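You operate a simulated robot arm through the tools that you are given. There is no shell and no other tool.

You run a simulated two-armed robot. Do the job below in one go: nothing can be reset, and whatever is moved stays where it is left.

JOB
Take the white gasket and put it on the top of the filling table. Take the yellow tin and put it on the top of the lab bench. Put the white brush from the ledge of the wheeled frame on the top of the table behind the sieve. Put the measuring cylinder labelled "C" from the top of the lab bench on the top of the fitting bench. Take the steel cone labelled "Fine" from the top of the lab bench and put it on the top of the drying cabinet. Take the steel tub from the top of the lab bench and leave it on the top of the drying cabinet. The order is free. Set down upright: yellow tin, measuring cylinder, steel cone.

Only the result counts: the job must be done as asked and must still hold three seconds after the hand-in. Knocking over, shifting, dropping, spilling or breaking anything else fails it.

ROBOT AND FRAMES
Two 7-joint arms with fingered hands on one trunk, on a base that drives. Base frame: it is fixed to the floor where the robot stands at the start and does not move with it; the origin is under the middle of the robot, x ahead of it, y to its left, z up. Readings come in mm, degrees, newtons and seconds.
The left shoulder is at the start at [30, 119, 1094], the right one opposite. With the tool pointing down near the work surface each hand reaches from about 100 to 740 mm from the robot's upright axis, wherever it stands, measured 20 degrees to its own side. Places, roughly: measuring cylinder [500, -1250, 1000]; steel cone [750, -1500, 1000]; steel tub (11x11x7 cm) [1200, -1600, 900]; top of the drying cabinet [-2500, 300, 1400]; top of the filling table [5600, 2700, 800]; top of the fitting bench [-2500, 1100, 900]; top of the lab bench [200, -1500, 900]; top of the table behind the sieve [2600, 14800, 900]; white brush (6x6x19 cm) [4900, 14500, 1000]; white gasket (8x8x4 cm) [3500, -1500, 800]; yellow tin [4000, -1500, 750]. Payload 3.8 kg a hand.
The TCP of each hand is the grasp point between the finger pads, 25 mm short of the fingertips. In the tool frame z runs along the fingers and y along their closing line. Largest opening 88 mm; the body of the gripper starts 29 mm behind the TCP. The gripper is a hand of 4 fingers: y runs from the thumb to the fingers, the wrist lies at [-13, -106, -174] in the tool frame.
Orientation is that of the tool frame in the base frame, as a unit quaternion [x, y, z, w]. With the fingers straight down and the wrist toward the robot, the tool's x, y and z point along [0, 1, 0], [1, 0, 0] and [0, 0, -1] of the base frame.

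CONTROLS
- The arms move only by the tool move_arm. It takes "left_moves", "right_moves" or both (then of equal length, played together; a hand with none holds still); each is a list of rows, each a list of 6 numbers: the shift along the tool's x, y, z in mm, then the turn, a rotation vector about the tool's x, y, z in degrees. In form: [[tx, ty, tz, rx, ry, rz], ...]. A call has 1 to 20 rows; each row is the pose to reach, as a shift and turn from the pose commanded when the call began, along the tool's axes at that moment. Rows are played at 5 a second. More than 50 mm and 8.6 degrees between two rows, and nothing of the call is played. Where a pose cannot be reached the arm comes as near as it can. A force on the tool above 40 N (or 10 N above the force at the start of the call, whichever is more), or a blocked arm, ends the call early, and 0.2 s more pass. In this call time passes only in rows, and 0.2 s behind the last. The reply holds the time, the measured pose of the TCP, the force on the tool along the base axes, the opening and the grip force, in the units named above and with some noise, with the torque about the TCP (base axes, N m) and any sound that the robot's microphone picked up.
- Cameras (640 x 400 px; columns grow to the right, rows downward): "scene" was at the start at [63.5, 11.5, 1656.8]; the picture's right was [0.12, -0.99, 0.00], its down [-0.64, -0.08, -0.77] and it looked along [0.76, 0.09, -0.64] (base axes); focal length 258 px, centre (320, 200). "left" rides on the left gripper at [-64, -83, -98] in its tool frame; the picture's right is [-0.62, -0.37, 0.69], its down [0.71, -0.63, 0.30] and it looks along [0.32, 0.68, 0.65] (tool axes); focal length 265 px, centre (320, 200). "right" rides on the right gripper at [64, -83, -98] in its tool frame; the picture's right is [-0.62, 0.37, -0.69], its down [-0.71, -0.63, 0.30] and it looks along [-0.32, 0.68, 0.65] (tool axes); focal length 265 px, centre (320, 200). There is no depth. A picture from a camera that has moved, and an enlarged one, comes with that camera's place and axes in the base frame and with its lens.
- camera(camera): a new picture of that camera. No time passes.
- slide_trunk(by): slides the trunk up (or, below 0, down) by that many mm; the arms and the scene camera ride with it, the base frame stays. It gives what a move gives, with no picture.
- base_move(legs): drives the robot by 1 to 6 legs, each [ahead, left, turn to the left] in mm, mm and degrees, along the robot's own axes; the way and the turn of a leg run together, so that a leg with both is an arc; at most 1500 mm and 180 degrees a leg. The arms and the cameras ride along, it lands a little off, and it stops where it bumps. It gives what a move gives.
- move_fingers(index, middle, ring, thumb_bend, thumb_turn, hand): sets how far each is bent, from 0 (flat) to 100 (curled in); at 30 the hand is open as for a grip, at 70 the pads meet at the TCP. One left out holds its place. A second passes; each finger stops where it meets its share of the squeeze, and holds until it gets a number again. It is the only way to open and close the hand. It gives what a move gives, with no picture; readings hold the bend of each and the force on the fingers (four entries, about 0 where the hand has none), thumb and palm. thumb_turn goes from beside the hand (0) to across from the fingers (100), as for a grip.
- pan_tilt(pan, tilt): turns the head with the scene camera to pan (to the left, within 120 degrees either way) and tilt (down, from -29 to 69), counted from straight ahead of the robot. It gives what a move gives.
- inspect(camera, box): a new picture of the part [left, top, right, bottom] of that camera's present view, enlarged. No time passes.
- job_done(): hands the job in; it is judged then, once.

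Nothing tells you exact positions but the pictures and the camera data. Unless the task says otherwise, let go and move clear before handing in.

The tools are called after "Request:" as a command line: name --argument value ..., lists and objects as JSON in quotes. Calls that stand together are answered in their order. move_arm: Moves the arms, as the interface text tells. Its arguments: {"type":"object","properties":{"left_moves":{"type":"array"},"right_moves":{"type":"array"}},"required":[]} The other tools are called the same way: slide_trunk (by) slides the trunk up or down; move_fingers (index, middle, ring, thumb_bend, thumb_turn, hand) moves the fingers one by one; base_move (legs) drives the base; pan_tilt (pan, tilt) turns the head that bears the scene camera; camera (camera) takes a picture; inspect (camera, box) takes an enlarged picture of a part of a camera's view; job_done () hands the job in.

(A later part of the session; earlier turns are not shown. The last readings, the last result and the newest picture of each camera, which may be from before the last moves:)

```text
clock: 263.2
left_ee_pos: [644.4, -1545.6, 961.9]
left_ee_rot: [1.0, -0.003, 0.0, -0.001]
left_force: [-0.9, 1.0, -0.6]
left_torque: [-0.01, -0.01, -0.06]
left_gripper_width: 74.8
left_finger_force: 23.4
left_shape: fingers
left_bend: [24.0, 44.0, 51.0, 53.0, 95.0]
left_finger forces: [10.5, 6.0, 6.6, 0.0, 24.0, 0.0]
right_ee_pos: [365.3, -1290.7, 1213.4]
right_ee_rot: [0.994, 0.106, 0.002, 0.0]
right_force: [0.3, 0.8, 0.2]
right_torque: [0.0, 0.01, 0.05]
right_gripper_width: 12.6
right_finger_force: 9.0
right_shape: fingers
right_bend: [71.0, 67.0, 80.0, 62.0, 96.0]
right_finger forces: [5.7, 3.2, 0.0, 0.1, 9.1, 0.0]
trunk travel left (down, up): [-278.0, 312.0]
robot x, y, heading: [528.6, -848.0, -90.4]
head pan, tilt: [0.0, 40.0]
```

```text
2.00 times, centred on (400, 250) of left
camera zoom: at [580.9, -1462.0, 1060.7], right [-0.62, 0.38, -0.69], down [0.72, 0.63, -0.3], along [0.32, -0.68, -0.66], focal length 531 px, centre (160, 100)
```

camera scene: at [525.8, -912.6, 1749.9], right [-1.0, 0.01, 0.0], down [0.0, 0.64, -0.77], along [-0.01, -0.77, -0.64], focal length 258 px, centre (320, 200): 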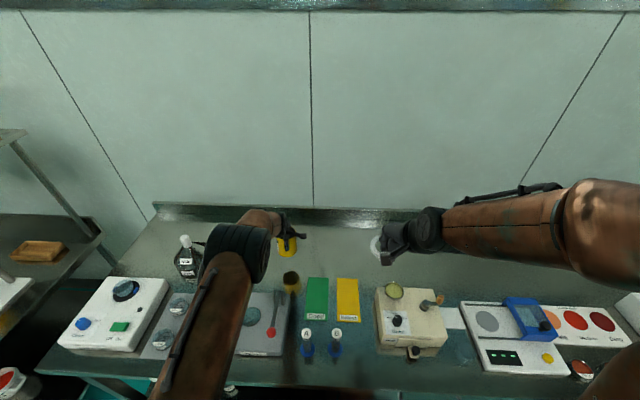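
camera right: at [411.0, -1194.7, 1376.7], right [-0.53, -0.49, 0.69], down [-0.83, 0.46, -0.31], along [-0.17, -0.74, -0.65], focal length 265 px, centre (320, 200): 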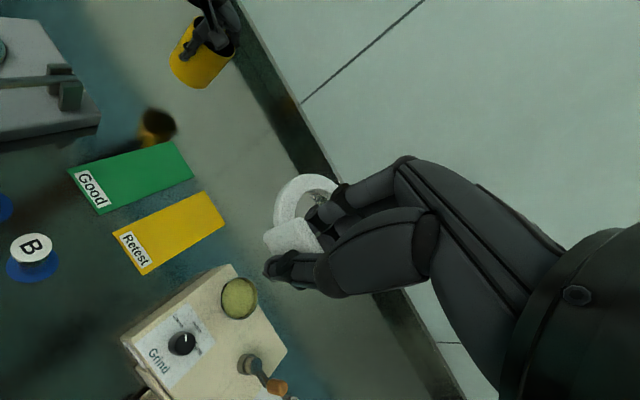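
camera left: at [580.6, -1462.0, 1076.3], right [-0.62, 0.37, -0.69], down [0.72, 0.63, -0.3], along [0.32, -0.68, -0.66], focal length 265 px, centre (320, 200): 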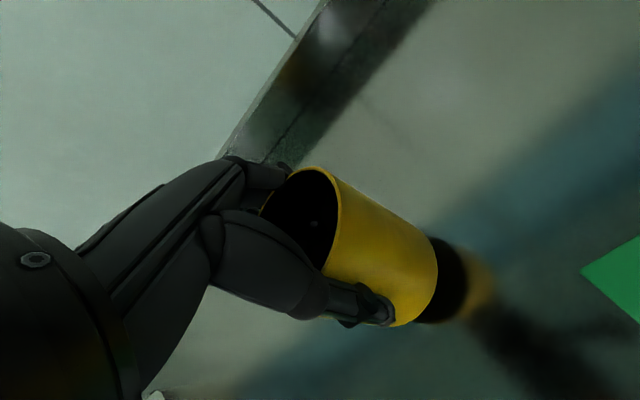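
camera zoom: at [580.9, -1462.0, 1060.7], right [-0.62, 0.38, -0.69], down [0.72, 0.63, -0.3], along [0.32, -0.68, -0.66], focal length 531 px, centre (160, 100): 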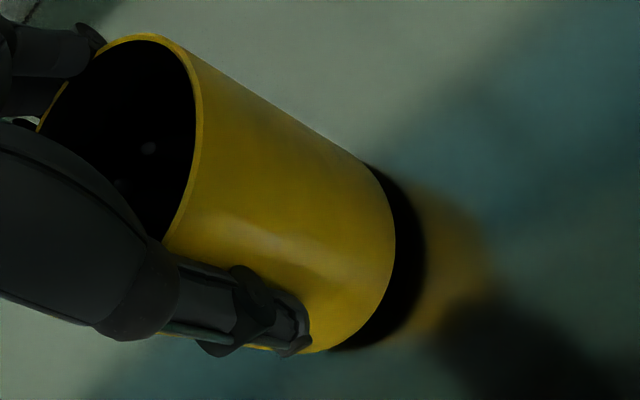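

About 13 mm remain. Continuing.

Request:
move_arm --left_moves '[[0, 0, 4, 0, 0, 0], [0, 0, 8, 0, 0, 0]]'

Request:
move_arm --left_moves '[[0, 0, 1.5, 0, 0, 0], [0, 0, 3, 0, 0, 0]]'

Request:
inspect --camera "left" --box '[300, 150, 500, 350]'

```text
clock: 263.8
left_ee_pos: [644.3, -1546.0, 955.1]
left_ee_rot: [1.0, -0.004, 0.0, -0.001]
left_force: [-0.1, -0.4, -1.0]
left_torque: [-0.01, 0.0, 0.0]
left_gripper_width: 75.0
left_finger_force: 24.2
left_shape: fingers
left_bend: [24.0, 44.0, 51.0, 53.0, 95.0]
left_finger forces: [10.5, 6.1, 6.5, 0.0, 23.8, 0.0]
right_ee_pos: [366.0, -1290.8, 1213.2]
right_ee_rot: [0.994, 0.106, 0.002, 0.001]
right_force: [0.0, 0.5, -0.5]
right_torque: [0.0, -0.01, 0.0]
right_gripper_width: 12.6
right_finger_force: 8.7
right_shape: fingers
right_bend: [71.0, 67.0, 80.0, 62.0, 96.0]
right_finger forces: [5.7, 3.2, 0.1, 0.1, 9.0, 0.0]
trunk travel left (down, up): [-278.0, 312.0]
robot x, y, heading: [528.2, -849.2, -90.3]
head pan, tilt: [0.0, 40.0]
```

```text
clock: 264.4
left_ee_pos: [644.1, -1545.8, 953.2]
left_ee_rot: [1.0, -0.003, 0.0, 0.0]
left_force: [1.8, 1.6, 7.3]
left_torque: [-0.12, -0.03, 0.05]
left_gripper_width: 75.1
left_finger_force: 25.9
left_shape: fingers
left_bend: [24.0, 44.0, 51.0, 53.0, 95.0]
left_finger forces: [11.9, 6.2, 6.7, 0.0, 26.3, 0.1]
right_ee_pos: [365.0, -1289.2, 1213.7]
right_ee_rot: [0.994, 0.106, 0.002, 0.001]
right_force: [0.1, 0.4, -0.3]
right_torque: [-0.01, 0.0, 0.01]
right_gripper_width: 12.8
right_finger_force: 8.9
right_shape: fingers
right_bend: [71.0, 67.0, 80.0, 62.0, 96.0]
right_finger forces: [5.7, 3.3, 0.0, 0.0, 9.1, 0.0]
trunk travel left (down, up): [-278.0, 312.0]
robot x, y, heading: [526.7, -848.4, -90.3]
head pan, tilt: [0.0, 40.0]
```

```text
2.00 times, centred on (400, 250) of left
camera zoom: at [580.6, -1461.8, 1051.5], right [-0.62, 0.37, -0.69], down [0.72, 0.63, -0.3], along [0.32, -0.69, -0.65], focal length 531 px, centre (160, 100)
```

zoom: 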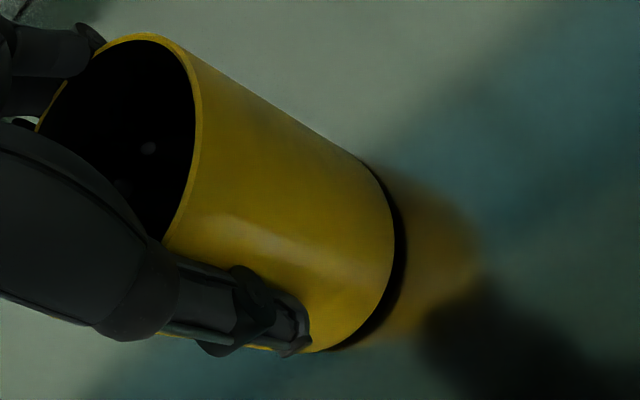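

Contact is made. I'll release the tin gently in two stages.

Request:
move_fingers --hand "left" --index 19 --middle 36 --ring 42 --thumb_bend 42

Request:
move_fingers --hand "left" --index 12 --middle 14 --ring 14 --thumb_bend 14

Request:
camera --camera "left"

Request:
camera --camera "right"

```text
clock: 265.4
left_ee_pos: [645.3, -1546.4, 952.2]
left_ee_rot: [1.0, -0.002, 0.001, -0.002]
left_force: [-0.1, 1.0, 4.0]
left_torque: [-0.1, -0.02, -0.01]
left_gripper_width: 90.2
left_finger_force: 4.8
left_shape: fingers
left_bend: [18.0, 35.0, 42.0, 41.0, 97.0]
left_finger forces: [3.6, 0.7, 0.4, 0.0, 5.7, 0.1]
right_ee_pos: [365.3, -1291.1, 1213.9]
right_ee_rot: [0.994, 0.106, 0.002, 0.0]
right_force: [0.2, -0.4, -1.0]
right_torque: [0.01, -0.06, -0.01]
right_gripper_width: 12.5
right_finger_force: 9.3
right_shape: fingers
right_bend: [71.0, 67.0, 80.0, 62.0, 96.0]
right_finger forces: [5.6, 3.1, 0.0, 0.0, 9.0, 0.1]
trunk travel left (down, up): [-278.0, 312.0]
robot x, y, heading: [531.6, -847.8, -90.1]
head pan, tilt: [0.0, 40.0]
```

```text
clock: 266.4
left_ee_pos: [643.2, -1544.7, 951.5]
left_ee_rot: [1.0, -0.004, -0.001, -0.001]
left_force: [-0.4, 0.6, -0.6]
left_torque: [-0.01, -0.02, -0.02]
left_gripper_width: 115.9
left_finger_force: 0.1
left_shape: fingers
left_bend: [12.0, 14.0, 14.0, 14.0, 97.0]
left_finger forces: [0.1, 0.0, 0.0, 0.0, 0.1, 0.0]
right_ee_pos: [365.0, -1291.6, 1213.0]
right_ee_rot: [0.994, 0.107, 0.001, 0.0]
right_force: [-0.7, 0.2, -0.7]
right_torque: [0.01, 0.01, -0.04]
right_gripper_width: 12.7
right_finger_force: 8.6
right_shape: fingers
right_bend: [71.0, 67.0, 80.0, 62.0, 96.0]
right_finger forces: [5.7, 3.2, 0.0, 0.1, 8.9, 0.0]
trunk travel left (down, up): [-278.0, 312.0]
robot x, y, heading: [529.4, -847.5, -90.4]
head pan, tilt: [0.0, 40.0]
```

```text
taken
camera left: at [580.5, -1462.0, 1050.0], right [-0.62, 0.37, -0.69], down [0.72, 0.63, -0.3], along [0.32, -0.68, -0.66], focal length 265 px, centre (320, 200)
```

left: 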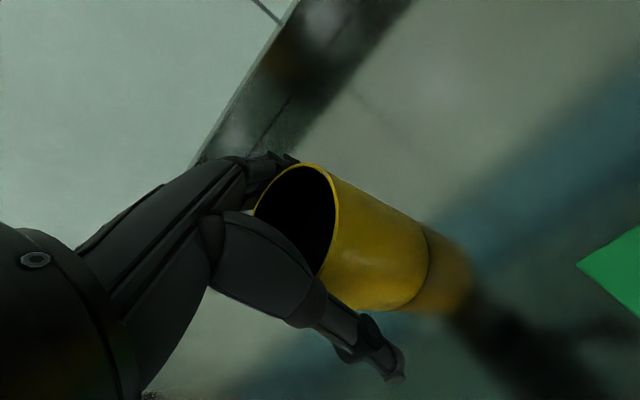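

```text
taken
camera right: at [411.0, -1194.6, 1311.6], right [-0.53, -0.49, 0.69], down [-0.83, 0.46, -0.31], along [-0.17, -0.74, -0.65], focal length 265 px, centre (320, 200)
```

right: 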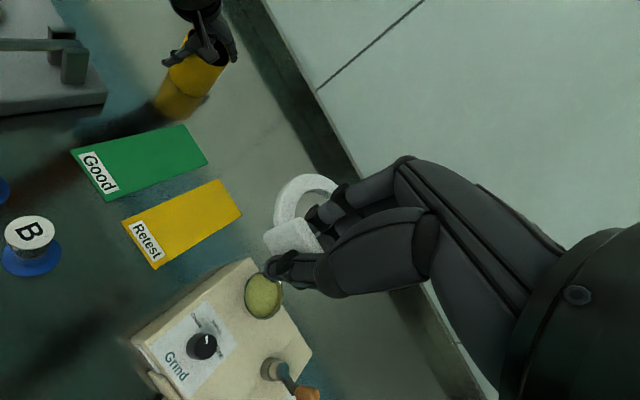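

The tin stands upright on the lab bench. I'll raise straight up and check that it stays.

Request:
slide_trunk --by 40

Request:
slide_trunk --by 200

Request:
camera --camera "left"

Request:
camera --camera "right"

```text
clock: 267.2
left_ee_pos: [644.1, -1546.7, 990.5]
left_ee_rot: [1.0, -0.004, 0.0, -0.001]
left_force: [0.3, 0.3, -0.3]
left_torque: [-0.02, -0.03, -0.01]
left_gripper_width: 116.0
left_finger_force: 0.1
left_shape: fingers
left_bend: [12.0, 14.0, 14.0, 14.0, 97.0]
left_finger forces: [0.0, 0.0, 0.0, 0.0, 0.1, 0.0]
right_ee_pos: [365.9, -1289.7, 1253.5]
right_ee_rot: [0.994, 0.106, 0.002, -0.001]
right_force: [-0.3, 0.0, -0.5]
right_torque: [0.0, 0.04, 0.01]
right_gripper_width: 12.5
right_finger_force: 9.0
right_shape: fingers
right_bend: [71.0, 67.0, 80.0, 62.0, 96.0]
right_finger forces: [5.8, 3.2, 0.0, 0.0, 8.9, 0.1]
trunk travel left (down, up): [-318.0, 272.0]
robot x, y, heading: [529.1, -846.5, -90.6]
head pan, tilt: [0.0, 40.0]
```

```text
clock: 269.4
left_ee_pos: [644.9, -1545.3, 1190.9]
left_ee_rot: [1.0, -0.004, -0.001, -0.002]
left_force: [1.0, -0.3, -0.6]
left_torque: [-0.01, -0.01, -0.01]
left_gripper_width: 116.1
left_finger_force: 0.1
left_shape: fingers
left_bend: [12.0, 14.0, 14.0, 14.0, 97.0]
left_finger forces: [0.0, 0.1, 0.0, 0.0, 0.0, 0.1]
right_ee_pos: [365.9, -1289.8, 1452.8]
right_ee_rot: [0.994, 0.107, 0.002, 0.0]
right_force: [-0.3, -1.0, 0.0]
right_torque: [-0.01, -0.02, 0.0]
right_gripper_width: 12.6
right_finger_force: 8.9
right_shape: fingers
right_bend: [71.0, 67.0, 80.0, 62.0, 96.0]
right_finger forces: [5.8, 3.3, 0.0, 0.1, 9.0, 0.0]
trunk travel left (down, up): [-518.0, 72.0]
robot x, y, heading: [529.8, -846.8, -90.2]
head pan, tilt: [0.0, 40.0]
```

```text
taken
camera left: at [580.5, -1462.2, 1289.7], right [-0.62, 0.38, -0.69], down [0.72, 0.63, -0.3], along [0.32, -0.68, -0.66], focal length 265 px, centre (320, 200)
```

left: 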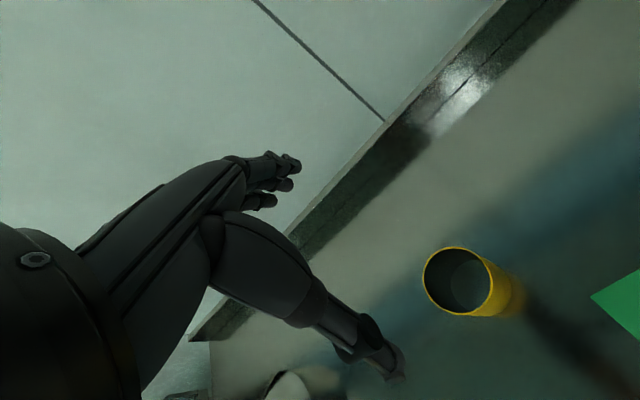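

```text
taken
camera right: at [411.0, -1194.8, 1551.4], right [-0.53, -0.49, 0.69], down [-0.83, 0.47, -0.31], along [-0.17, -0.74, -0.65], focal length 265 px, centre (320, 200)
```

right: 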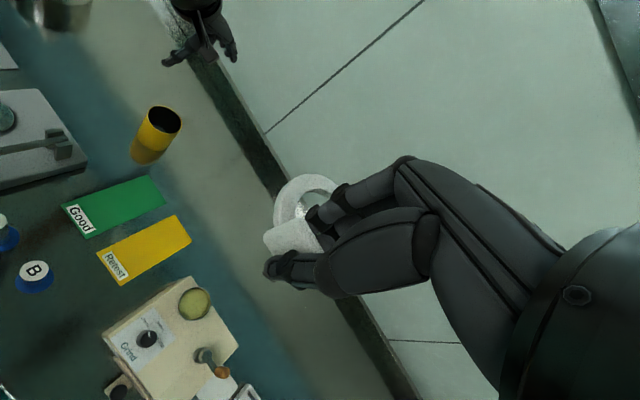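

The tin is done. Now the gasket goes to the filling table. I'll tuck the arms, back off, turn east and drive out to look around.

Request:
move_arm --left_moves '[[0, -45, 0, 0, 0, 0], [0, -90, 0, 0, 0, 0], [0, -135, 0, 0, 0, 0], [0, -180, 0, 0, 0, 0], [0, -225, 0, 0, 0, 0], [0, -250, 0, 0, 0, 0]]'

Request:
base_move --legs '[[-560, 0, 0], [0, 0, 90.3], [1100, 0, 0], [1100, 0, 0]]'

Request:
move_fingers --hand "left" --index 30 --middle 30 --ring 30 --thumb_bend 30

Request:
pan_tilt --pan 25 --tilt 20

Request:
camera --camera "scene"

Request:
camera --camera "right"

```text
clock: 270.8
left_ee_pos: [646.1, -1296.0, 1192.8]
left_ee_rot: [1.0, -0.003, 0.0, -0.002]
left_force: [-0.1, 0.8, -0.7]
left_torque: [-0.02, 0.01, -0.01]
left_gripper_width: 115.9
left_finger_force: 0.1
left_shape: fingers
left_bend: [12.0, 14.0, 14.0, 14.0, 97.0]
left_finger forces: [0.0, 0.0, 0.1, 0.0, 0.0, 0.0]
right_ee_pos: [365.7, -1290.2, 1453.3]
right_ee_rot: [0.994, 0.106, 0.002, 0.0]
right_force: [0.0, 1.0, -0.7]
right_torque: [0.03, 0.02, -0.01]
right_gripper_width: 12.5
right_finger_force: 9.1
right_shape: fingers
right_bend: [71.0, 67.0, 80.0, 62.0, 96.0]
right_finger forces: [5.6, 3.3, 0.0, 0.1, 9.1, 0.1]
trunk travel left (down, up): [-518.0, 72.0]
robot x, y, heading: [524.1, -848.9, -90.4]
head pan, tilt: [0.0, 40.0]
```

```text
clock: 288.4
left_ee_pos: [3209.6, -216.7, 1192.4]
left_ee_rot: [0.712, 0.702, -0.001, -0.001]
left_force: [0.4, -0.1, -0.2]
left_torque: [-0.03, -0.03, -0.02]
left_gripper_width: 115.8
left_finger_force: 0.0
left_shape: fingers
left_bend: [12.0, 14.0, 14.0, 14.0, 97.0]
left_finger forces: [0.0, 0.0, 0.1, 0.0, 0.1, 0.1]
right_ee_pos: [3203.5, -496.2, 1453.8]
right_ee_rot: [0.631, 0.776, 0.001, -0.002]
right_force: [0.2, -0.5, -1.0]
right_torque: [0.01, 0.0, -0.02]
right_gripper_width: 12.4
right_finger_force: 8.3
right_shape: fingers
right_bend: [71.0, 67.0, 80.0, 63.0, 96.0]
right_finger forces: [5.5, 3.2, 0.0, 0.0, 8.7, 0.0]
trunk travel left (down, up): [-518.0, 72.0]
robot x, y, heading: [2762.2, -332.4, -0.6]
head pan, tilt: [0.0, 40.0]
```

```text
clock: 289.4
left_ee_pos: [3210.7, -215.9, 1192.1]
left_ee_rot: [0.712, 0.702, -0.001, -0.001]
left_force: [0.5, -0.9, -1.3]
left_torque: [-0.03, 0.0, 0.03]
left_gripper_width: 85.4
left_finger_force: 0.1
left_shape: fingers
left_bend: [30.0, 30.0, 30.0, 30.0, 97.0]
left_finger forces: [0.0, 0.1, 0.1, 0.0, 0.1, 0.1]
right_ee_pos: [3202.9, -496.1, 1453.6]
right_ee_rot: [0.63, 0.776, 0.002, -0.001]
right_force: [-0.6, -0.1, -0.3]
right_torque: [0.01, 0.0, -0.01]
right_gripper_width: 12.2
right_finger_force: 7.9
right_shape: fingers
right_bend: [71.0, 67.0, 80.0, 63.0, 96.0]
right_finger forces: [5.5, 3.3, 0.2, 0.1, 8.6, 0.0]
trunk travel left (down, up): [-518.0, 72.0]
robot x, y, heading: [2764.0, -333.9, -0.9]
head pan, tilt: [0.0, 40.0]
```

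```text
clock: 290.3
left_ee_pos: [3211.2, -216.5, 1191.7]
left_ee_rot: [0.713, 0.702, -0.002, -0.001]
left_force: [-0.7, 0.5, 0.3]
left_torque: [0.01, 0.03, -0.02]
left_gripper_width: 85.3
left_finger_force: 0.2
left_shape: fingers
left_bend: [30.0, 30.0, 30.0, 30.0, 97.0]
left_finger forces: [0.1, 0.1, 0.1, 0.0, 0.1, 0.1]
right_ee_pos: [3203.9, -497.0, 1453.0]
right_ee_rot: [0.631, 0.776, 0.001, -0.002]
right_force: [-0.5, -0.5, 0.2]
right_torque: [0.0, -0.03, 0.01]
right_gripper_width: 12.0
right_finger_force: 8.2
right_shape: fingers
right_bend: [71.0, 67.0, 80.0, 63.0, 96.0]
right_finger forces: [5.6, 3.3, 0.0, 0.0, 8.7, 0.0]
trunk travel left (down, up): [-518.0, 72.0]
robot x, y, heading: [2761.3, -331.8, -0.9]
head pan, tilt: [25.0, 20.0]
```

```text
taken
camera scene: at [2826.4, -292.0, 1956.1], right [0.41, -0.91, 0.0], down [-0.31, -0.14, -0.94], along [0.86, 0.38, -0.34], focal length 258 px, centre (320, 200)
```

scene: 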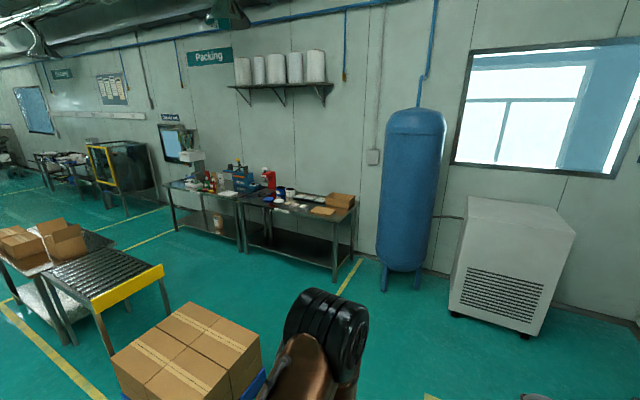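

```text
taken
camera right: at [3109.4, -450.0, 1551.5], right [0.49, -0.53, 0.69], down [-0.47, -0.83, -0.31], along [0.74, -0.18, -0.65], focal length 265 px, centre (320, 200)
```

right: 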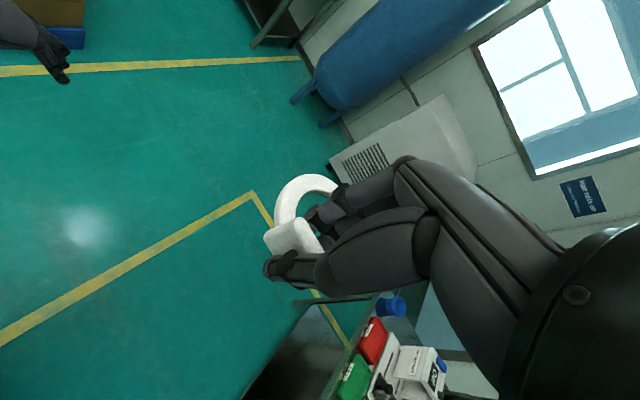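

Two benches stand along the far wall; the left one (y≈2000–3450, front x≈5300) fits the filling table. I'll zoom to check its label and contents.

Request:
inspect --camera "scene" --box '[150, 110, 374, 290]'

Request:
inspect --camera "scene" --box '[150, 150, 278, 250]'

```text
2.22 times, centred on (262, 200) of scene
camera zoom: at [2826.4, -292.0, 1956.1], right [0.41, -0.91, 0.0], down [-0.31, -0.14, -0.94], along [0.86, 0.38, -0.34], focal length 573 px, centre (449, 200)
```

zoom: 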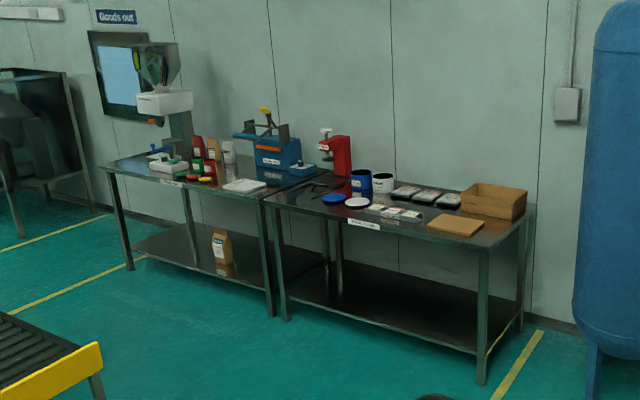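

```text
4.00 times, centred on (214, 200) of scene
camera zoom: at [2826.4, -292.0, 1956.1], right [0.41, -0.91, 0.0], down [-0.31, -0.14, -0.94], along [0.86, 0.38, -0.34], focal length 1032 px, centre (744, 200)
```

zoom: 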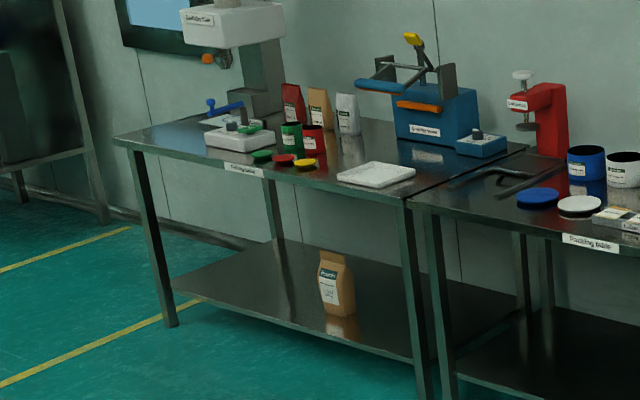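

The left bench is labelled "Filling table". I'll drive around the pallet: east to x≈4550, then north past the packing table, facing the tables.

Request:
base_move --legs '[[895, 25, 0.8], [895, 25, 0]]'

Request:
pan_tilt --pan 60 --tilt 30

Request:
camera --camera "scene"

```text
clock: 299.3
left_ee_pos: [4984.3, -132.2, 1193.1]
left_ee_rot: [0.701, 0.714, -0.001, -0.001]
left_force: [0.2, -0.1, 0.9]
left_torque: [0.0, 0.01, 0.0]
left_gripper_width: 85.3
left_finger_force: 0.1
left_shape: fingers
left_bend: [30.0, 30.0, 30.0, 30.0, 97.0]
left_finger forces: [0.1, 0.1, 0.1, 0.1, 0.0, 0.1]
right_ee_pos: [4987.7, -414.1, 1453.2]
right_ee_rot: [0.617, 0.787, 0.001, -0.002]
right_force: [0.0, -0.5, 0.2]
right_torque: [0.01, 0.01, -0.02]
right_gripper_width: 12.2
right_finger_force: 9.0
right_shape: fingers
right_bend: [71.0, 67.0, 80.0, 63.0, 96.0]
right_finger forces: [5.5, 3.2, 0.0, 0.0, 8.7, 0.0]
trunk travel left (down, up): [-518.0, 72.0]
robot x, y, heading: [4540.3, -262.3, 1.0]
head pan, tilt: [25.0, 20.0]
```

```text
clock: 300.3
left_ee_pos: [4985.6, -131.4, 1191.6]
left_ee_rot: [0.701, 0.713, -0.001, -0.001]
left_force: [-1.0, 0.2, -0.1]
left_torque: [-0.02, -0.03, 0.03]
left_gripper_width: 85.3
left_finger_force: 0.0
left_shape: fingers
left_bend: [30.0, 30.0, 30.0, 30.0, 97.0]
left_finger forces: [0.0, 0.0, 0.0, 0.1, 0.1, 0.1]
right_ee_pos: [4986.1, -412.4, 1452.8]
right_ee_rot: [0.618, 0.786, 0.001, -0.002]
right_force: [-0.5, -0.4, -0.4]
right_torque: [0.05, 0.02, 0.0]
right_gripper_width: 12.7
right_finger_force: 8.6
right_shape: fingers
right_bend: [71.0, 67.0, 80.0, 63.0, 96.0]
right_finger forces: [5.5, 3.1, 0.0, 0.1, 8.5, 0.0]
trunk travel left (down, up): [-518.0, 72.0]
robot x, y, heading: [4542.8, -262.2, 1.1]
head pan, tilt: [60.0, 30.0]
```

```text
taken
camera scene: at [4563.7, -182.5, 1940.1], right [0.88, -0.48, 0.0], down [-0.24, -0.44, -0.87], along [0.42, 0.76, -0.5], focal length 258 px, centre (320, 200)
```

scene: 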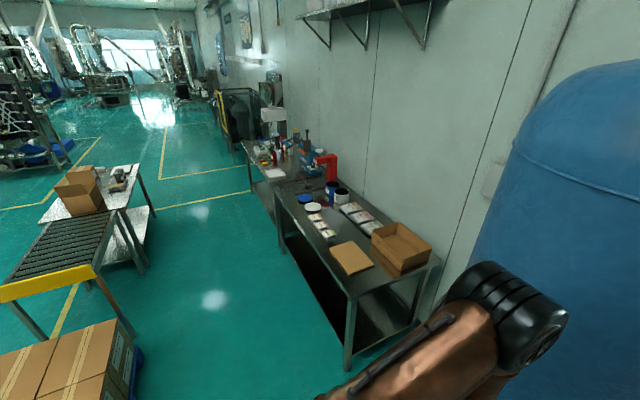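

The corridor between the roller tables and the packing/filling tables is clear (x≈3935–5200). I'll move north along x≈4540.

Request:
base_move --legs '[[0, 1250, -1.0], [0, 1250, 0]]'

Request:
pan_tilt --pan 15 --tilt 40

Request:
camera --camera "scene"

Request:
inspect --camera "scene" --box '[140, 110, 460, 310]'

```text
clock: 312.6
left_ee_pos: [5000.7, 2384.1, 1192.7]
left_ee_rot: [0.712, 0.702, -0.002, -0.001]
left_force: [-0.1, 0.1, -0.6]
left_torque: [0.0, -0.02, 0.02]
left_gripper_width: 85.2
left_finger_force: 0.1
left_shape: fingers
left_bend: [30.0, 30.0, 30.0, 30.0, 97.0]
left_finger forces: [0.0, 0.1, 0.1, 0.1, 0.1, 0.1]
right_ee_pos: [4992.4, 2105.2, 1454.3]
right_ee_rot: [0.63, 0.776, 0.001, -0.001]
right_force: [-0.5, 0.1, 0.3]
right_torque: [-0.01, -0.01, 0.0]
right_gripper_width: 12.3
right_finger_force: 8.8
right_shape: fingers
right_bend: [71.0, 67.0, 80.0, 63.0, 96.0]
right_finger forces: [5.5, 3.2, 0.0, 0.1, 8.6, 0.1]
trunk travel left (down, up): [-518.0, 72.0]
robot x, y, heading: [4552.3, 2270.9, -0.7]
head pan, tilt: [60.0, 30.0]
```

```text
clock: 313.8
left_ee_pos: [4998.8, 2384.6, 1192.3]
left_ee_rot: [0.712, 0.702, -0.002, -0.001]
left_force: [-0.8, -0.3, 0.5]
left_torque: [-0.05, 0.0, -0.02]
left_gripper_width: 85.3
left_finger_force: 0.0
left_shape: fingers
left_bend: [30.0, 30.0, 30.0, 30.0, 97.0]
left_finger forces: [0.1, 0.0, 0.0, 0.1, 0.1, 0.0]
right_ee_pos: [4993.7, 2104.2, 1454.2]
right_ee_rot: [0.631, 0.776, 0.001, -0.002]
right_force: [0.3, -0.4, 0.8]
right_torque: [0.02, -0.02, -0.02]
right_gripper_width: 12.3
right_finger_force: 8.7
right_shape: fingers
right_bend: [71.0, 67.0, 80.0, 63.0, 96.0]
right_finger forces: [5.5, 3.2, 0.0, 0.0, 8.7, 0.1]
trunk travel left (down, up): [-518.0, 72.0]
robot x, y, heading: [4548.8, 2266.3, -0.9]
head pan, tilt: [15.0, 40.0]
```

```text
taken
camera scene: at [4613.1, 2292.0, 1924.8], right [0.25, -0.97, 0.0], down [-0.62, -0.16, -0.77], along [0.74, 0.19, -0.64], focal length 258 px, centre (320, 200)
```

scene: 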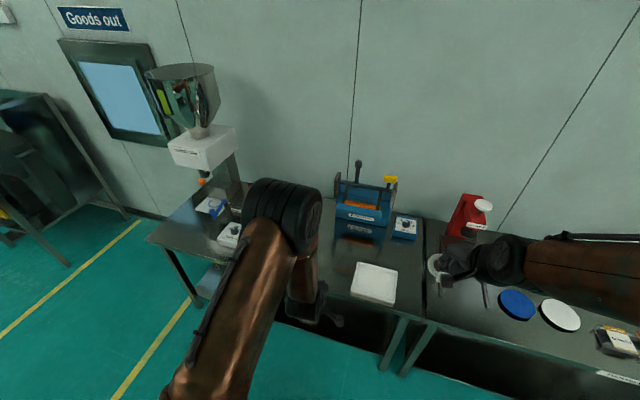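

```text
2.00 times, centred on (300, 210) of scene
camera zoom: at [4613.1, 2292.0, 1924.8], right [0.25, -0.97, 0.0], down [-0.62, -0.16, -0.77], along [0.74, 0.19, -0.64], focal length 516 px, centre (360, 180)
```

zoom: 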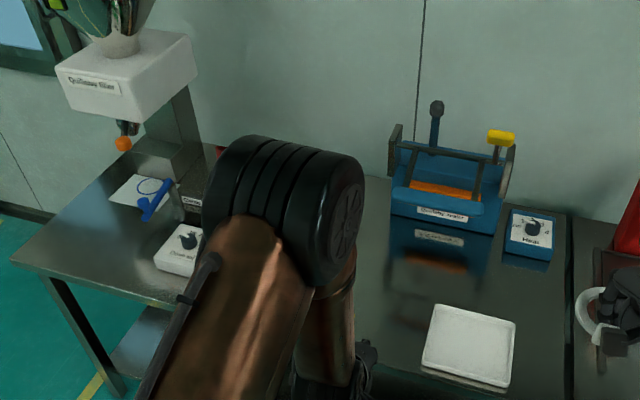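

The filling table top is about z≈850 with a free spot around (5430, 2370), between the white tray, the sealer and the lids. I'll adjust arm heights and then position the base.

Request:
move_arm --left_moves '[[0, -10, -40, 0, 0, 0], [0, -20, -80, 0, 0, 0], [0, -30, -120, 0, 0, 0], [0, -40, -160, 0, 0, 0], [0, -50, -180, 0, 0, 0], [0, -60, -180, 0, 0, 0]]' --right_moves '[[0, 0, 42, 0, 0, 0], [0, 0, 84, 0, 0, 0], [0, 0, 126, 0, 0, 0], [0, 0, 168, 0, 0, 0], [0, 0, 210, 0, 0, 0], [0, 0, 250, 0, 0, 0]]'

Request:
base_move --legs '[[200, 215, 0.8]]'

Request:
pan_tilt --pan -8 --tilt 50

Request:
camera --camera "scene"

Request:
camera --camera "right"

Request:
camera --camera "left"

```text
clock: 315.1
left_ee_pos: [4941.3, 2384.4, 1372.2]
left_ee_rot: [0.712, 0.702, -0.001, -0.002]
left_force: [1.2, 0.5, 0.5]
left_torque: [0.01, -0.01, -0.03]
left_gripper_width: 85.4
left_finger_force: 0.1
left_shape: fingers
left_bend: [30.0, 30.0, 30.0, 30.0, 97.0]
left_finger forces: [0.0, 0.0, 0.1, 0.1, 0.0, 0.0]
right_ee_pos: [4993.1, 2103.1, 1203.5]
right_ee_rot: [0.63, 0.776, 0.001, -0.001]
right_force: [-0.4, -0.4, -0.1]
right_torque: [0.03, 0.05, 0.01]
right_gripper_width: 12.1
right_finger_force: 9.0
right_shape: fingers
right_bend: [71.0, 67.0, 80.0, 63.0, 96.0]
right_finger forces: [5.4, 3.1, 0.0, 0.0, 8.4, 0.1]
trunk travel left (down, up): [-518.0, 72.0]
robot x, y, heading: [4553.2, 2272.7, -0.8]
head pan, tilt: [15.0, 40.0]
```

```text
clock: 317.2
left_ee_pos: [5141.3, 2601.2, 1373.3]
left_ee_rot: [0.709, 0.706, -0.002, -0.002]
left_force: [-0.2, -1.0, 1.0]
left_torque: [-0.05, 0.02, -0.03]
left_gripper_width: 85.3
left_finger_force: 0.1
left_shape: fingers
left_bend: [30.0, 30.0, 30.0, 30.0, 97.0]
left_finger forces: [0.1, 0.0, 0.1, 0.1, 0.0, 0.1]
right_ee_pos: [5197.3, 2320.2, 1203.6]
right_ee_rot: [0.627, 0.779, 0.002, -0.001]
right_force: [-0.3, 0.8, -1.3]
right_torque: [0.0, 0.04, 0.03]
right_gripper_width: 12.3
right_finger_force: 8.1
right_shape: fingers
right_bend: [71.0, 67.0, 80.0, 63.0, 96.0]
right_finger forces: [5.3, 3.2, 0.0, 0.1, 8.5, 0.0]
trunk travel left (down, up): [-518.0, 72.0]
robot x, y, heading: [4755.3, 2482.5, -0.3]
head pan, tilt: [15.0, 40.0]
```

```text
clock: 318.0
left_ee_pos: [5143.5, 2602.9, 1373.0]
left_ee_rot: [0.708, 0.706, -0.001, -0.002]
left_force: [-0.2, -0.7, 0.0]
left_torque: [0.0, 0.0, 0.01]
left_gripper_width: 85.3
left_finger_force: 0.1
left_shape: fingers
left_bend: [30.0, 30.0, 30.0, 30.0, 97.0]
left_finger forces: [0.0, 0.1, 0.1, 0.0, 0.0, 0.1]
right_ee_pos: [5199.6, 2322.1, 1204.6]
right_ee_rot: [0.626, 0.78, 0.0, -0.001]
right_force: [-0.6, -0.5, 0.3]
right_torque: [-0.01, 0.0, -0.04]
right_gripper_width: 12.1
right_finger_force: 8.5
right_shape: fingers
right_bend: [71.0, 67.0, 80.0, 63.0, 96.0]
right_finger forces: [5.5, 3.1, 0.1, 0.0, 8.4, 0.1]
trunk travel left (down, up): [-518.0, 72.0]
robot x, y, heading: [4755.5, 2481.0, -0.1]
head pan, tilt: [-8.0, 50.0]
```

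```text
taken
camera scene: at [4811.0, 2473.2, 1910.6], right [-0.14, -0.99, 0.0], down [-0.76, 0.11, -0.64], along [0.64, -0.09, -0.77], focal length 258 px, centre (320, 200)
```

scene: 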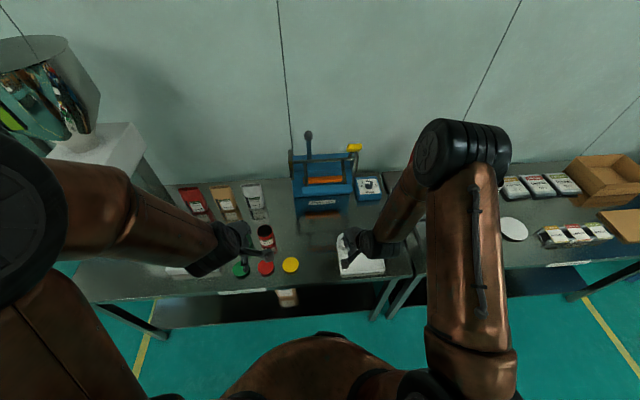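

```text
taken
camera right: at [5104.4, 2367.2, 1302.0], right [0.49, -0.53, 0.69], down [-0.46, -0.83, -0.31], along [0.74, -0.17, -0.65], focal length 265 px, centre (320, 200)
```

right: 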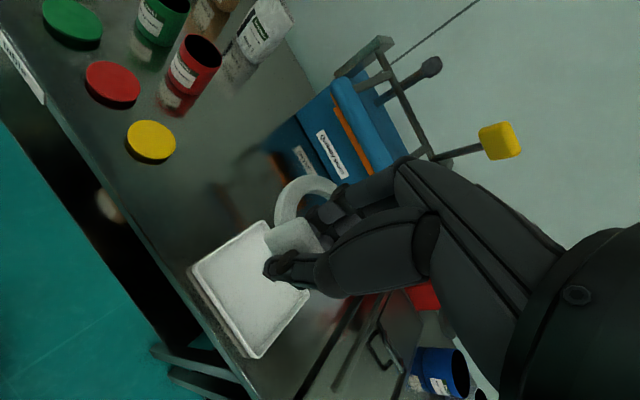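

```text
taken
camera left: at [5059.2, 2539.3, 1471.7], right [-0.37, -0.62, -0.69], down [-0.63, 0.72, -0.3], along [0.68, 0.32, -0.66], focal length 265 px, centre (320, 200)
```

left: 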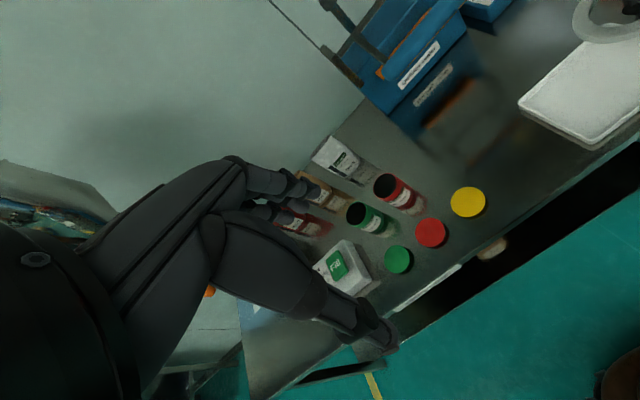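

Triangulated: table z≈828, tray's left edge y≈2305, yellow lid (5347, 2528), sealer front x≈5640. I'll put the gasket ring at about (5474, 2408): move base 60 mm closer, extend the right arm over the spot.

Request:
base_move --legs '[[60, 0, 0]]'

Request:
move_arm --right_moves '[[8, 39, 0, 0, 0, 0], [16, 78, 0, 0, 0, 0], [24, 117, 0, 0, 0, 0], [31, 156, 0, 0, 0, 0], [38, 194, 0, 0, 0, 0]]'

Request:
slide_trunk --by -200

Request:
camera --camera "right"

Request:
camera --camera "left"

Request:
camera --camera "scene"

```text
clock: 319.0
left_ee_pos: [5194.1, 2601.7, 1374.4]
left_ee_rot: [0.708, 0.706, 0.0, 0.0]
left_force: [-0.2, -0.5, 0.1]
left_torque: [-0.01, -0.02, 0.0]
left_gripper_width: 85.1
left_finger_force: 0.1
left_shape: fingers
left_bend: [30.0, 30.0, 30.0, 30.0, 97.0]
left_finger forces: [0.0, 0.1, 0.0, 0.0, 0.1, 0.0]
right_ee_pos: [5253.5, 2321.4, 1205.6]
right_ee_rot: [0.627, 0.779, 0.003, 0.001]
right_force: [-0.6, -0.7, -0.7]
right_torque: [-0.01, -0.03, -0.02]
right_gripper_width: 12.1
right_finger_force: 8.7
right_shape: fingers
right_bend: [71.0, 67.0, 80.0, 63.0, 96.0]
right_finger forces: [5.4, 3.1, 0.0, 0.1, 8.4, 0.0]
trunk travel left (down, up): [-518.0, 72.0]
robot x, y, heading: [4818.0, 2481.7, -0.0]
head pan, tilt: [-8.0, 50.0]
```

```text
clock: 320.2
left_ee_pos: [5200.2, 2603.9, 1373.6]
left_ee_rot: [0.708, 0.706, -0.002, -0.002]
left_force: [-0.7, 0.0, -0.2]
left_torque: [-0.04, -0.01, 0.02]
left_gripper_width: 85.0
left_finger_force: 0.1
left_shape: fingers
left_bend: [30.0, 30.0, 30.0, 30.0, 97.0]
left_finger forces: [0.0, 0.0, 0.0, 0.1, 0.1, 0.0]
right_ee_pos: [5440.4, 2401.8, 1204.3]
right_ee_rot: [0.626, 0.78, 0.0, -0.001]
right_force: [0.5, 0.5, -0.9]
right_torque: [-0.01, 0.0, 0.02]
right_gripper_width: 12.2
right_finger_force: 8.0
right_shape: fingers
right_bend: [71.0, 71.0, 80.0, 63.0, 96.0]
right_finger forces: [5.4, 3.1, 0.0, 0.1, 8.3, 0.0]
trunk travel left (down, up): [-518.0, 72.0]
robot x, y, heading: [4810.1, 2480.3, -0.1]
head pan, tilt: [-8.0, 50.0]
```

```text
clock: 322.4
left_ee_pos: [5201.6, 2603.5, 1173.9]
left_ee_rot: [0.709, 0.705, -0.001, -0.002]
left_force: [0.6, 0.6, 0.4]
left_torque: [0.0, 0.03, 0.0]
left_gripper_width: 85.0
left_finger_force: 0.0
left_shape: fingers
left_bend: [30.0, 30.0, 30.0, 30.0, 97.0]
left_finger forces: [0.0, 0.0, 0.0, 0.0, 0.0, 0.0]
right_ee_pos: [5440.7, 2400.5, 1004.0]
right_ee_rot: [0.626, 0.78, 0.002, -0.002]
right_force: [-0.2, -0.5, 0.3]
right_torque: [-0.03, -0.01, 0.03]
right_gripper_width: 12.0
right_finger_force: 8.5
right_shape: fingers
right_bend: [71.0, 71.0, 80.0, 63.0, 96.0]
right_finger forces: [5.4, 3.0, 0.0, 0.1, 8.4, 0.1]
trunk travel left (down, up): [-318.0, 272.0]
robot x, y, heading: [4816.8, 2481.2, -0.3]
head pan, tilt: [-8.0, 50.0]
```

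```text
taken
camera right: at [5345.4, 2446.5, 1102.2], right [0.49, -0.53, 0.69], down [-0.46, -0.83, -0.31], along [0.74, -0.17, -0.65], focal length 265 px, centre (320, 200)
```

right: 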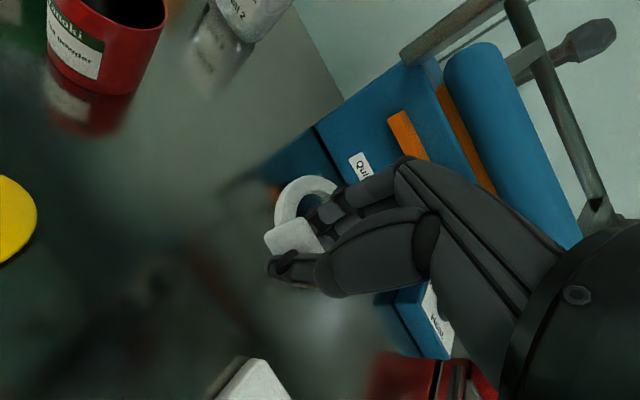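

```text
taken
camera left: at [5117.9, 2538.9, 1272.0], right [-0.37, -0.62, -0.69], down [-0.63, 0.72, -0.3], along [0.68, 0.32, -0.66], focal length 265 px, centre (320, 200)
```

left: 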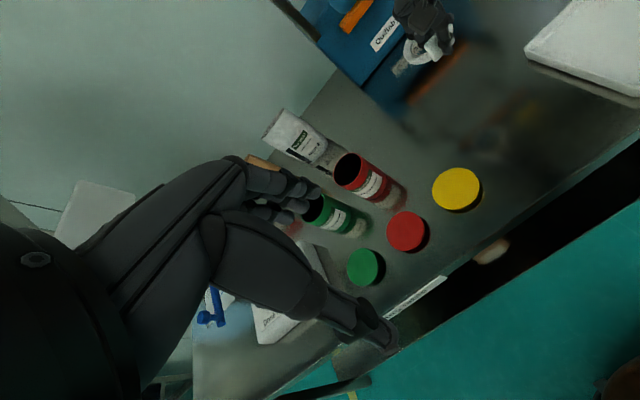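

```text
taken
camera scene: at [4869.6, 2472.5, 1710.7], right [-0.14, -0.99, 0.0], down [-0.76, 0.11, -0.64], along [0.64, -0.09, -0.77], focal length 258 px, centre (320, 200)
```

scene: 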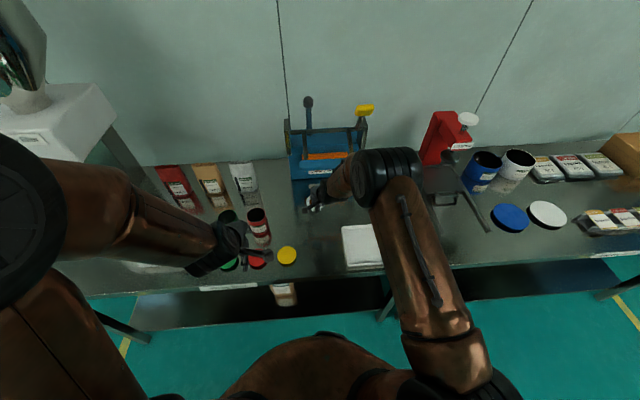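

The gasket hovers over free table surface. Lowering the trunk 100 mm, then small steps.

Request:
slide_trunk --by -100

Request:
camera --camera "right"

Request:
inspect --camera "left" --box '[380, 0, 540, 120]'

```text
clock: 323.7
left_ee_pos: [5201.5, 2601.3, 1073.1]
left_ee_rot: [0.708, 0.706, -0.001, -0.002]
left_force: [0.1, 0.5, 0.5]
left_torque: [0.01, -0.02, -0.02]
left_gripper_width: 85.2
left_finger_force: 0.1
left_shape: fingers
left_bend: [30.0, 30.0, 30.0, 30.0, 97.0]
left_finger forces: [0.0, 0.0, 0.1, 0.0, 0.0, 0.0]
right_ee_pos: [5441.1, 2401.1, 904.0]
right_ee_rot: [0.627, 0.779, 0.002, -0.002]
right_force: [0.4, 0.0, 0.1]
right_torque: [-0.03, -0.01, 0.0]
right_gripper_width: 12.3
right_finger_force: 8.8
right_shape: fingers
right_bend: [71.0, 71.0, 80.0, 63.0, 96.0]
right_finger forces: [5.5, 2.9, 0.1, 0.0, 8.3, 0.0]
trunk travel left (down, up): [-218.0, 372.0]
robot x, y, heading: [4813.0, 2481.8, -0.3]
head pan, tilt: [-8.0, 50.0]
```

```text
taken
camera right: at [5345.3, 2446.5, 1002.3], right [0.49, -0.53, 0.69], down [-0.46, -0.83, -0.31], along [0.74, -0.17, -0.65], focal length 265 px, centre (320, 200)
```

right: 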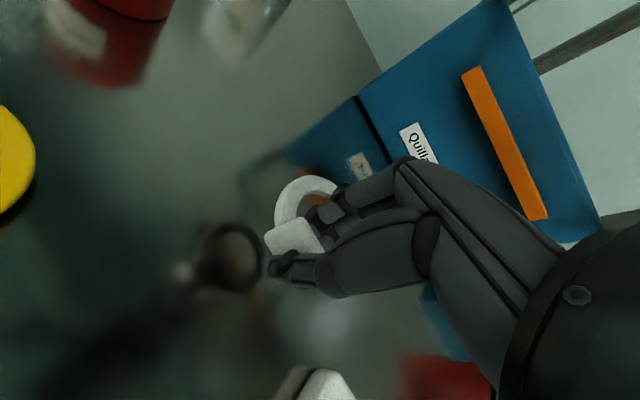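

```text
3.33 times, centred on (460, 60) of left
camera zoom: at [5117.8, 2538.9, 1172.0], right [-0.37, -0.62, -0.69], down [-0.63, 0.72, -0.3], along [0.68, 0.32, -0.66], focal length 885 px, centre (-147, 667)
```

zoom: 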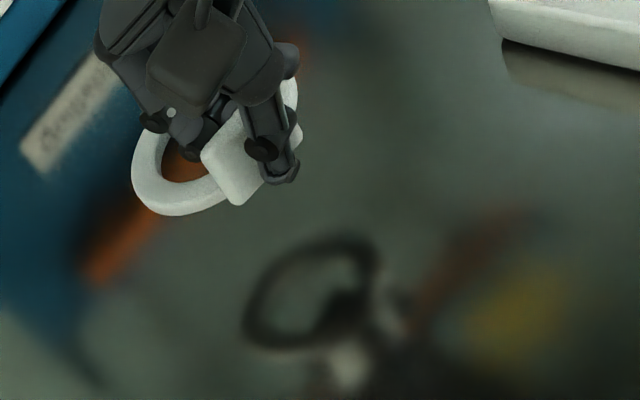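

The reflection suggests about 40 mm to go. Lowering in steps.

Request:
move_arm --right_moves '[[0, 0, 14, 0, 0, 0], [0, 0, 28, 0, 0, 0]]'

Request:
inspect --camera "right" --box '[200, 150, 360, 290]'

Request:
move_arm --right_moves '[[0, 0, 2.5, 0, 0, 0], [0, 0, 5, 0, 0, 0]]'

```text
clock: 324.3
left_ee_pos: [5201.7, 2601.4, 1073.1]
left_ee_rot: [0.709, 0.706, -0.001, -0.001]
left_force: [0.5, 0.0, -0.1]
left_torque: [0.02, -0.01, 0.02]
left_gripper_width: 85.2
left_finger_force: 0.0
left_shape: fingers
left_bend: [30.0, 30.0, 30.0, 30.0, 97.0]
left_finger forces: [0.0, 0.0, 0.1, 0.0, 0.0, 0.0]
right_ee_pos: [5439.4, 2401.3, 876.7]
right_ee_rot: [0.627, 0.779, 0.002, -0.001]
right_force: [0.4, 0.1, 0.0]
right_torque: [-0.03, 0.04, 0.04]
right_gripper_width: 12.5
right_finger_force: 8.3
right_shape: fingers
right_bend: [71.0, 71.0, 80.0, 63.0, 96.0]
right_finger forces: [5.4, 3.0, 0.0, 0.0, 8.3, 0.0]
trunk travel left (down, up): [-218.0, 372.0]
robot x, y, heading: [4814.3, 2482.9, -0.1]
head pan, tilt: [-8.0, 50.0]
```

```text
2.86 times, centred on (280, 220) of right
camera zoom: at [5345.4, 2446.8, 974.8], right [0.49, -0.53, 0.69], down [-0.46, -0.83, -0.31], along [0.74, -0.17, -0.65], focal length 758 px, centre (434, 143)
```

zoom: 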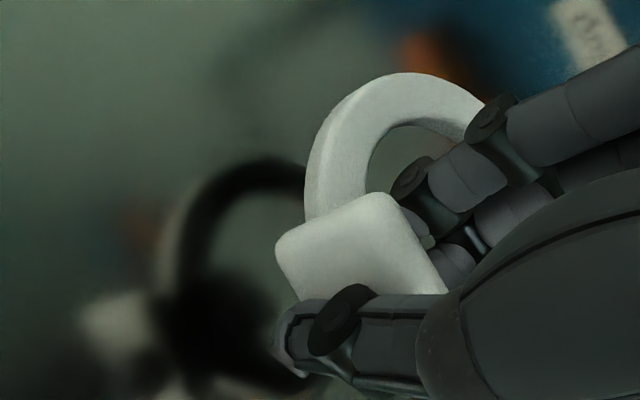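

```text
clock: 324.9
left_ee_pos: [5201.1, 2600.5, 1072.7]
left_ee_rot: [0.708, 0.706, -0.001, -0.001]
left_force: [-1.2, 0.6, 0.0]
left_torque: [0.0, 0.02, 0.0]
left_gripper_width: 85.0
left_finger_force: 0.1
left_shape: fingers
left_bend: [30.0, 30.0, 30.0, 30.0, 97.0]
left_finger forces: [0.0, 0.1, 0.0, 0.1, 0.1, 0.1]
right_ee_pos: [5440.1, 2401.5, 870.7]
right_ee_rot: [0.627, 0.779, 0.002, 0.0]
right_force: [0.6, -0.6, 0.3]
right_torque: [0.02, 0.0, -0.02]
right_gripper_width: 12.3
right_finger_force: 8.4
right_shape: fingers
right_bend: [71.0, 71.0, 80.0, 63.0, 96.0]
right_finger forces: [5.4, 3.0, 0.0, 0.1, 8.3, 0.0]
trunk travel left (down, up): [-218.0, 372.0]
robot x, y, heading: [4815.3, 2483.2, -0.1]
head pan, tilt: [-8.0, 50.0]
```

About 15 mm more to go. Continuing.

Request:
move_arm --right_moves '[[0, 0, 5, 0, 0, 0], [0, 0, 10, 0, 0, 0]]'

Request:
inspect --camera "right" --box '[200, 150, 360, 290]'

Request:
move_arm --right_moves '[[0, 0, 1.5, 0, 0, 0], [0, 0, 3, 0, 0, 0]]'

```text
clock: 325.5
left_ee_pos: [5200.9, 2601.6, 1072.9]
left_ee_rot: [0.708, 0.706, -0.001, 0.0]
left_force: [-0.7, 0.4, -0.3]
left_torque: [0.02, 0.0, -0.01]
left_gripper_width: 85.2
left_finger_force: 0.1
left_shape: fingers
left_bend: [30.0, 30.0, 30.0, 30.0, 97.0]
left_finger forces: [0.0, 0.0, 0.0, 0.1, 0.0, 0.1]
right_ee_pos: [5439.3, 2401.5, 862.3]
right_ee_rot: [0.627, 0.779, 0.001, -0.001]
right_force: [0.0, -0.3, -0.5]
right_torque: [0.0, 0.02, 0.0]
right_gripper_width: 12.4
right_finger_force: 8.2
right_shape: fingers
right_bend: [71.0, 71.0, 80.0, 63.0, 96.0]
right_finger forces: [5.3, 3.0, 0.1, 0.0, 8.3, 0.2]
trunk travel left (down, up): [-218.0, 372.0]
robot x, y, heading: [4813.0, 2480.7, -0.1]
head pan, tilt: [-8.0, 50.0]
```

```text
2.86 times, centred on (280, 220) of right
camera zoom: at [5345.5, 2446.6, 959.6], right [0.49, -0.53, 0.69], down [-0.46, -0.83, -0.31], along [0.74, -0.17, -0.65], focal length 758 px, centre (434, 143)
```

zoom: 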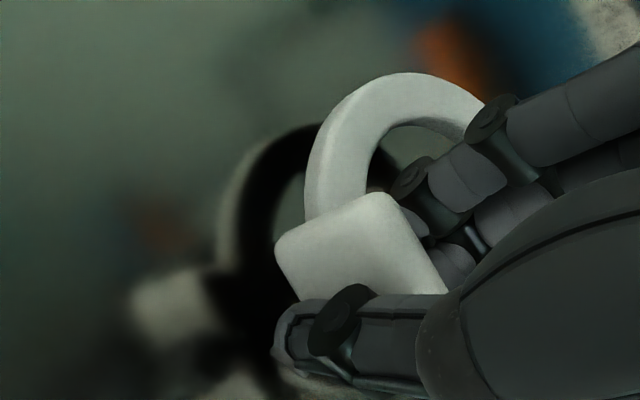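

```text
clock: 326.1
left_ee_pos: [5202.1, 2603.4, 1072.6]
left_ee_rot: [0.707, 0.707, -0.002, -0.002]
left_force: [-0.4, -0.6, -0.5]
left_torque: [0.0, -0.05, -0.03]
left_gripper_width: 85.4
left_finger_force: 0.1
left_shape: fingers
left_bend: [30.0, 30.0, 30.0, 30.0, 97.0]
left_finger forces: [0.0, 0.1, 0.0, 0.0, 0.1, 0.0]
right_ee_pos: [5439.7, 2400.8, 857.8]
right_ee_rot: [0.626, 0.78, 0.001, -0.001]
right_force: [1.1, -0.2, 0.3]
right_torque: [-0.01, 0.02, -0.02]
right_gripper_width: 12.3
right_finger_force: 7.5
right_shape: fingers
right_bend: [71.0, 71.0, 80.0, 63.0, 96.0]
right_finger forces: [5.4, 3.1, 0.0, 0.0, 8.2, 0.1]
trunk travel left (down, up): [-218.0, 372.0]
robot x, y, heading: [4814.5, 2478.8, -0.3]
head pan, tilt: [-8.0, 50.0]
```

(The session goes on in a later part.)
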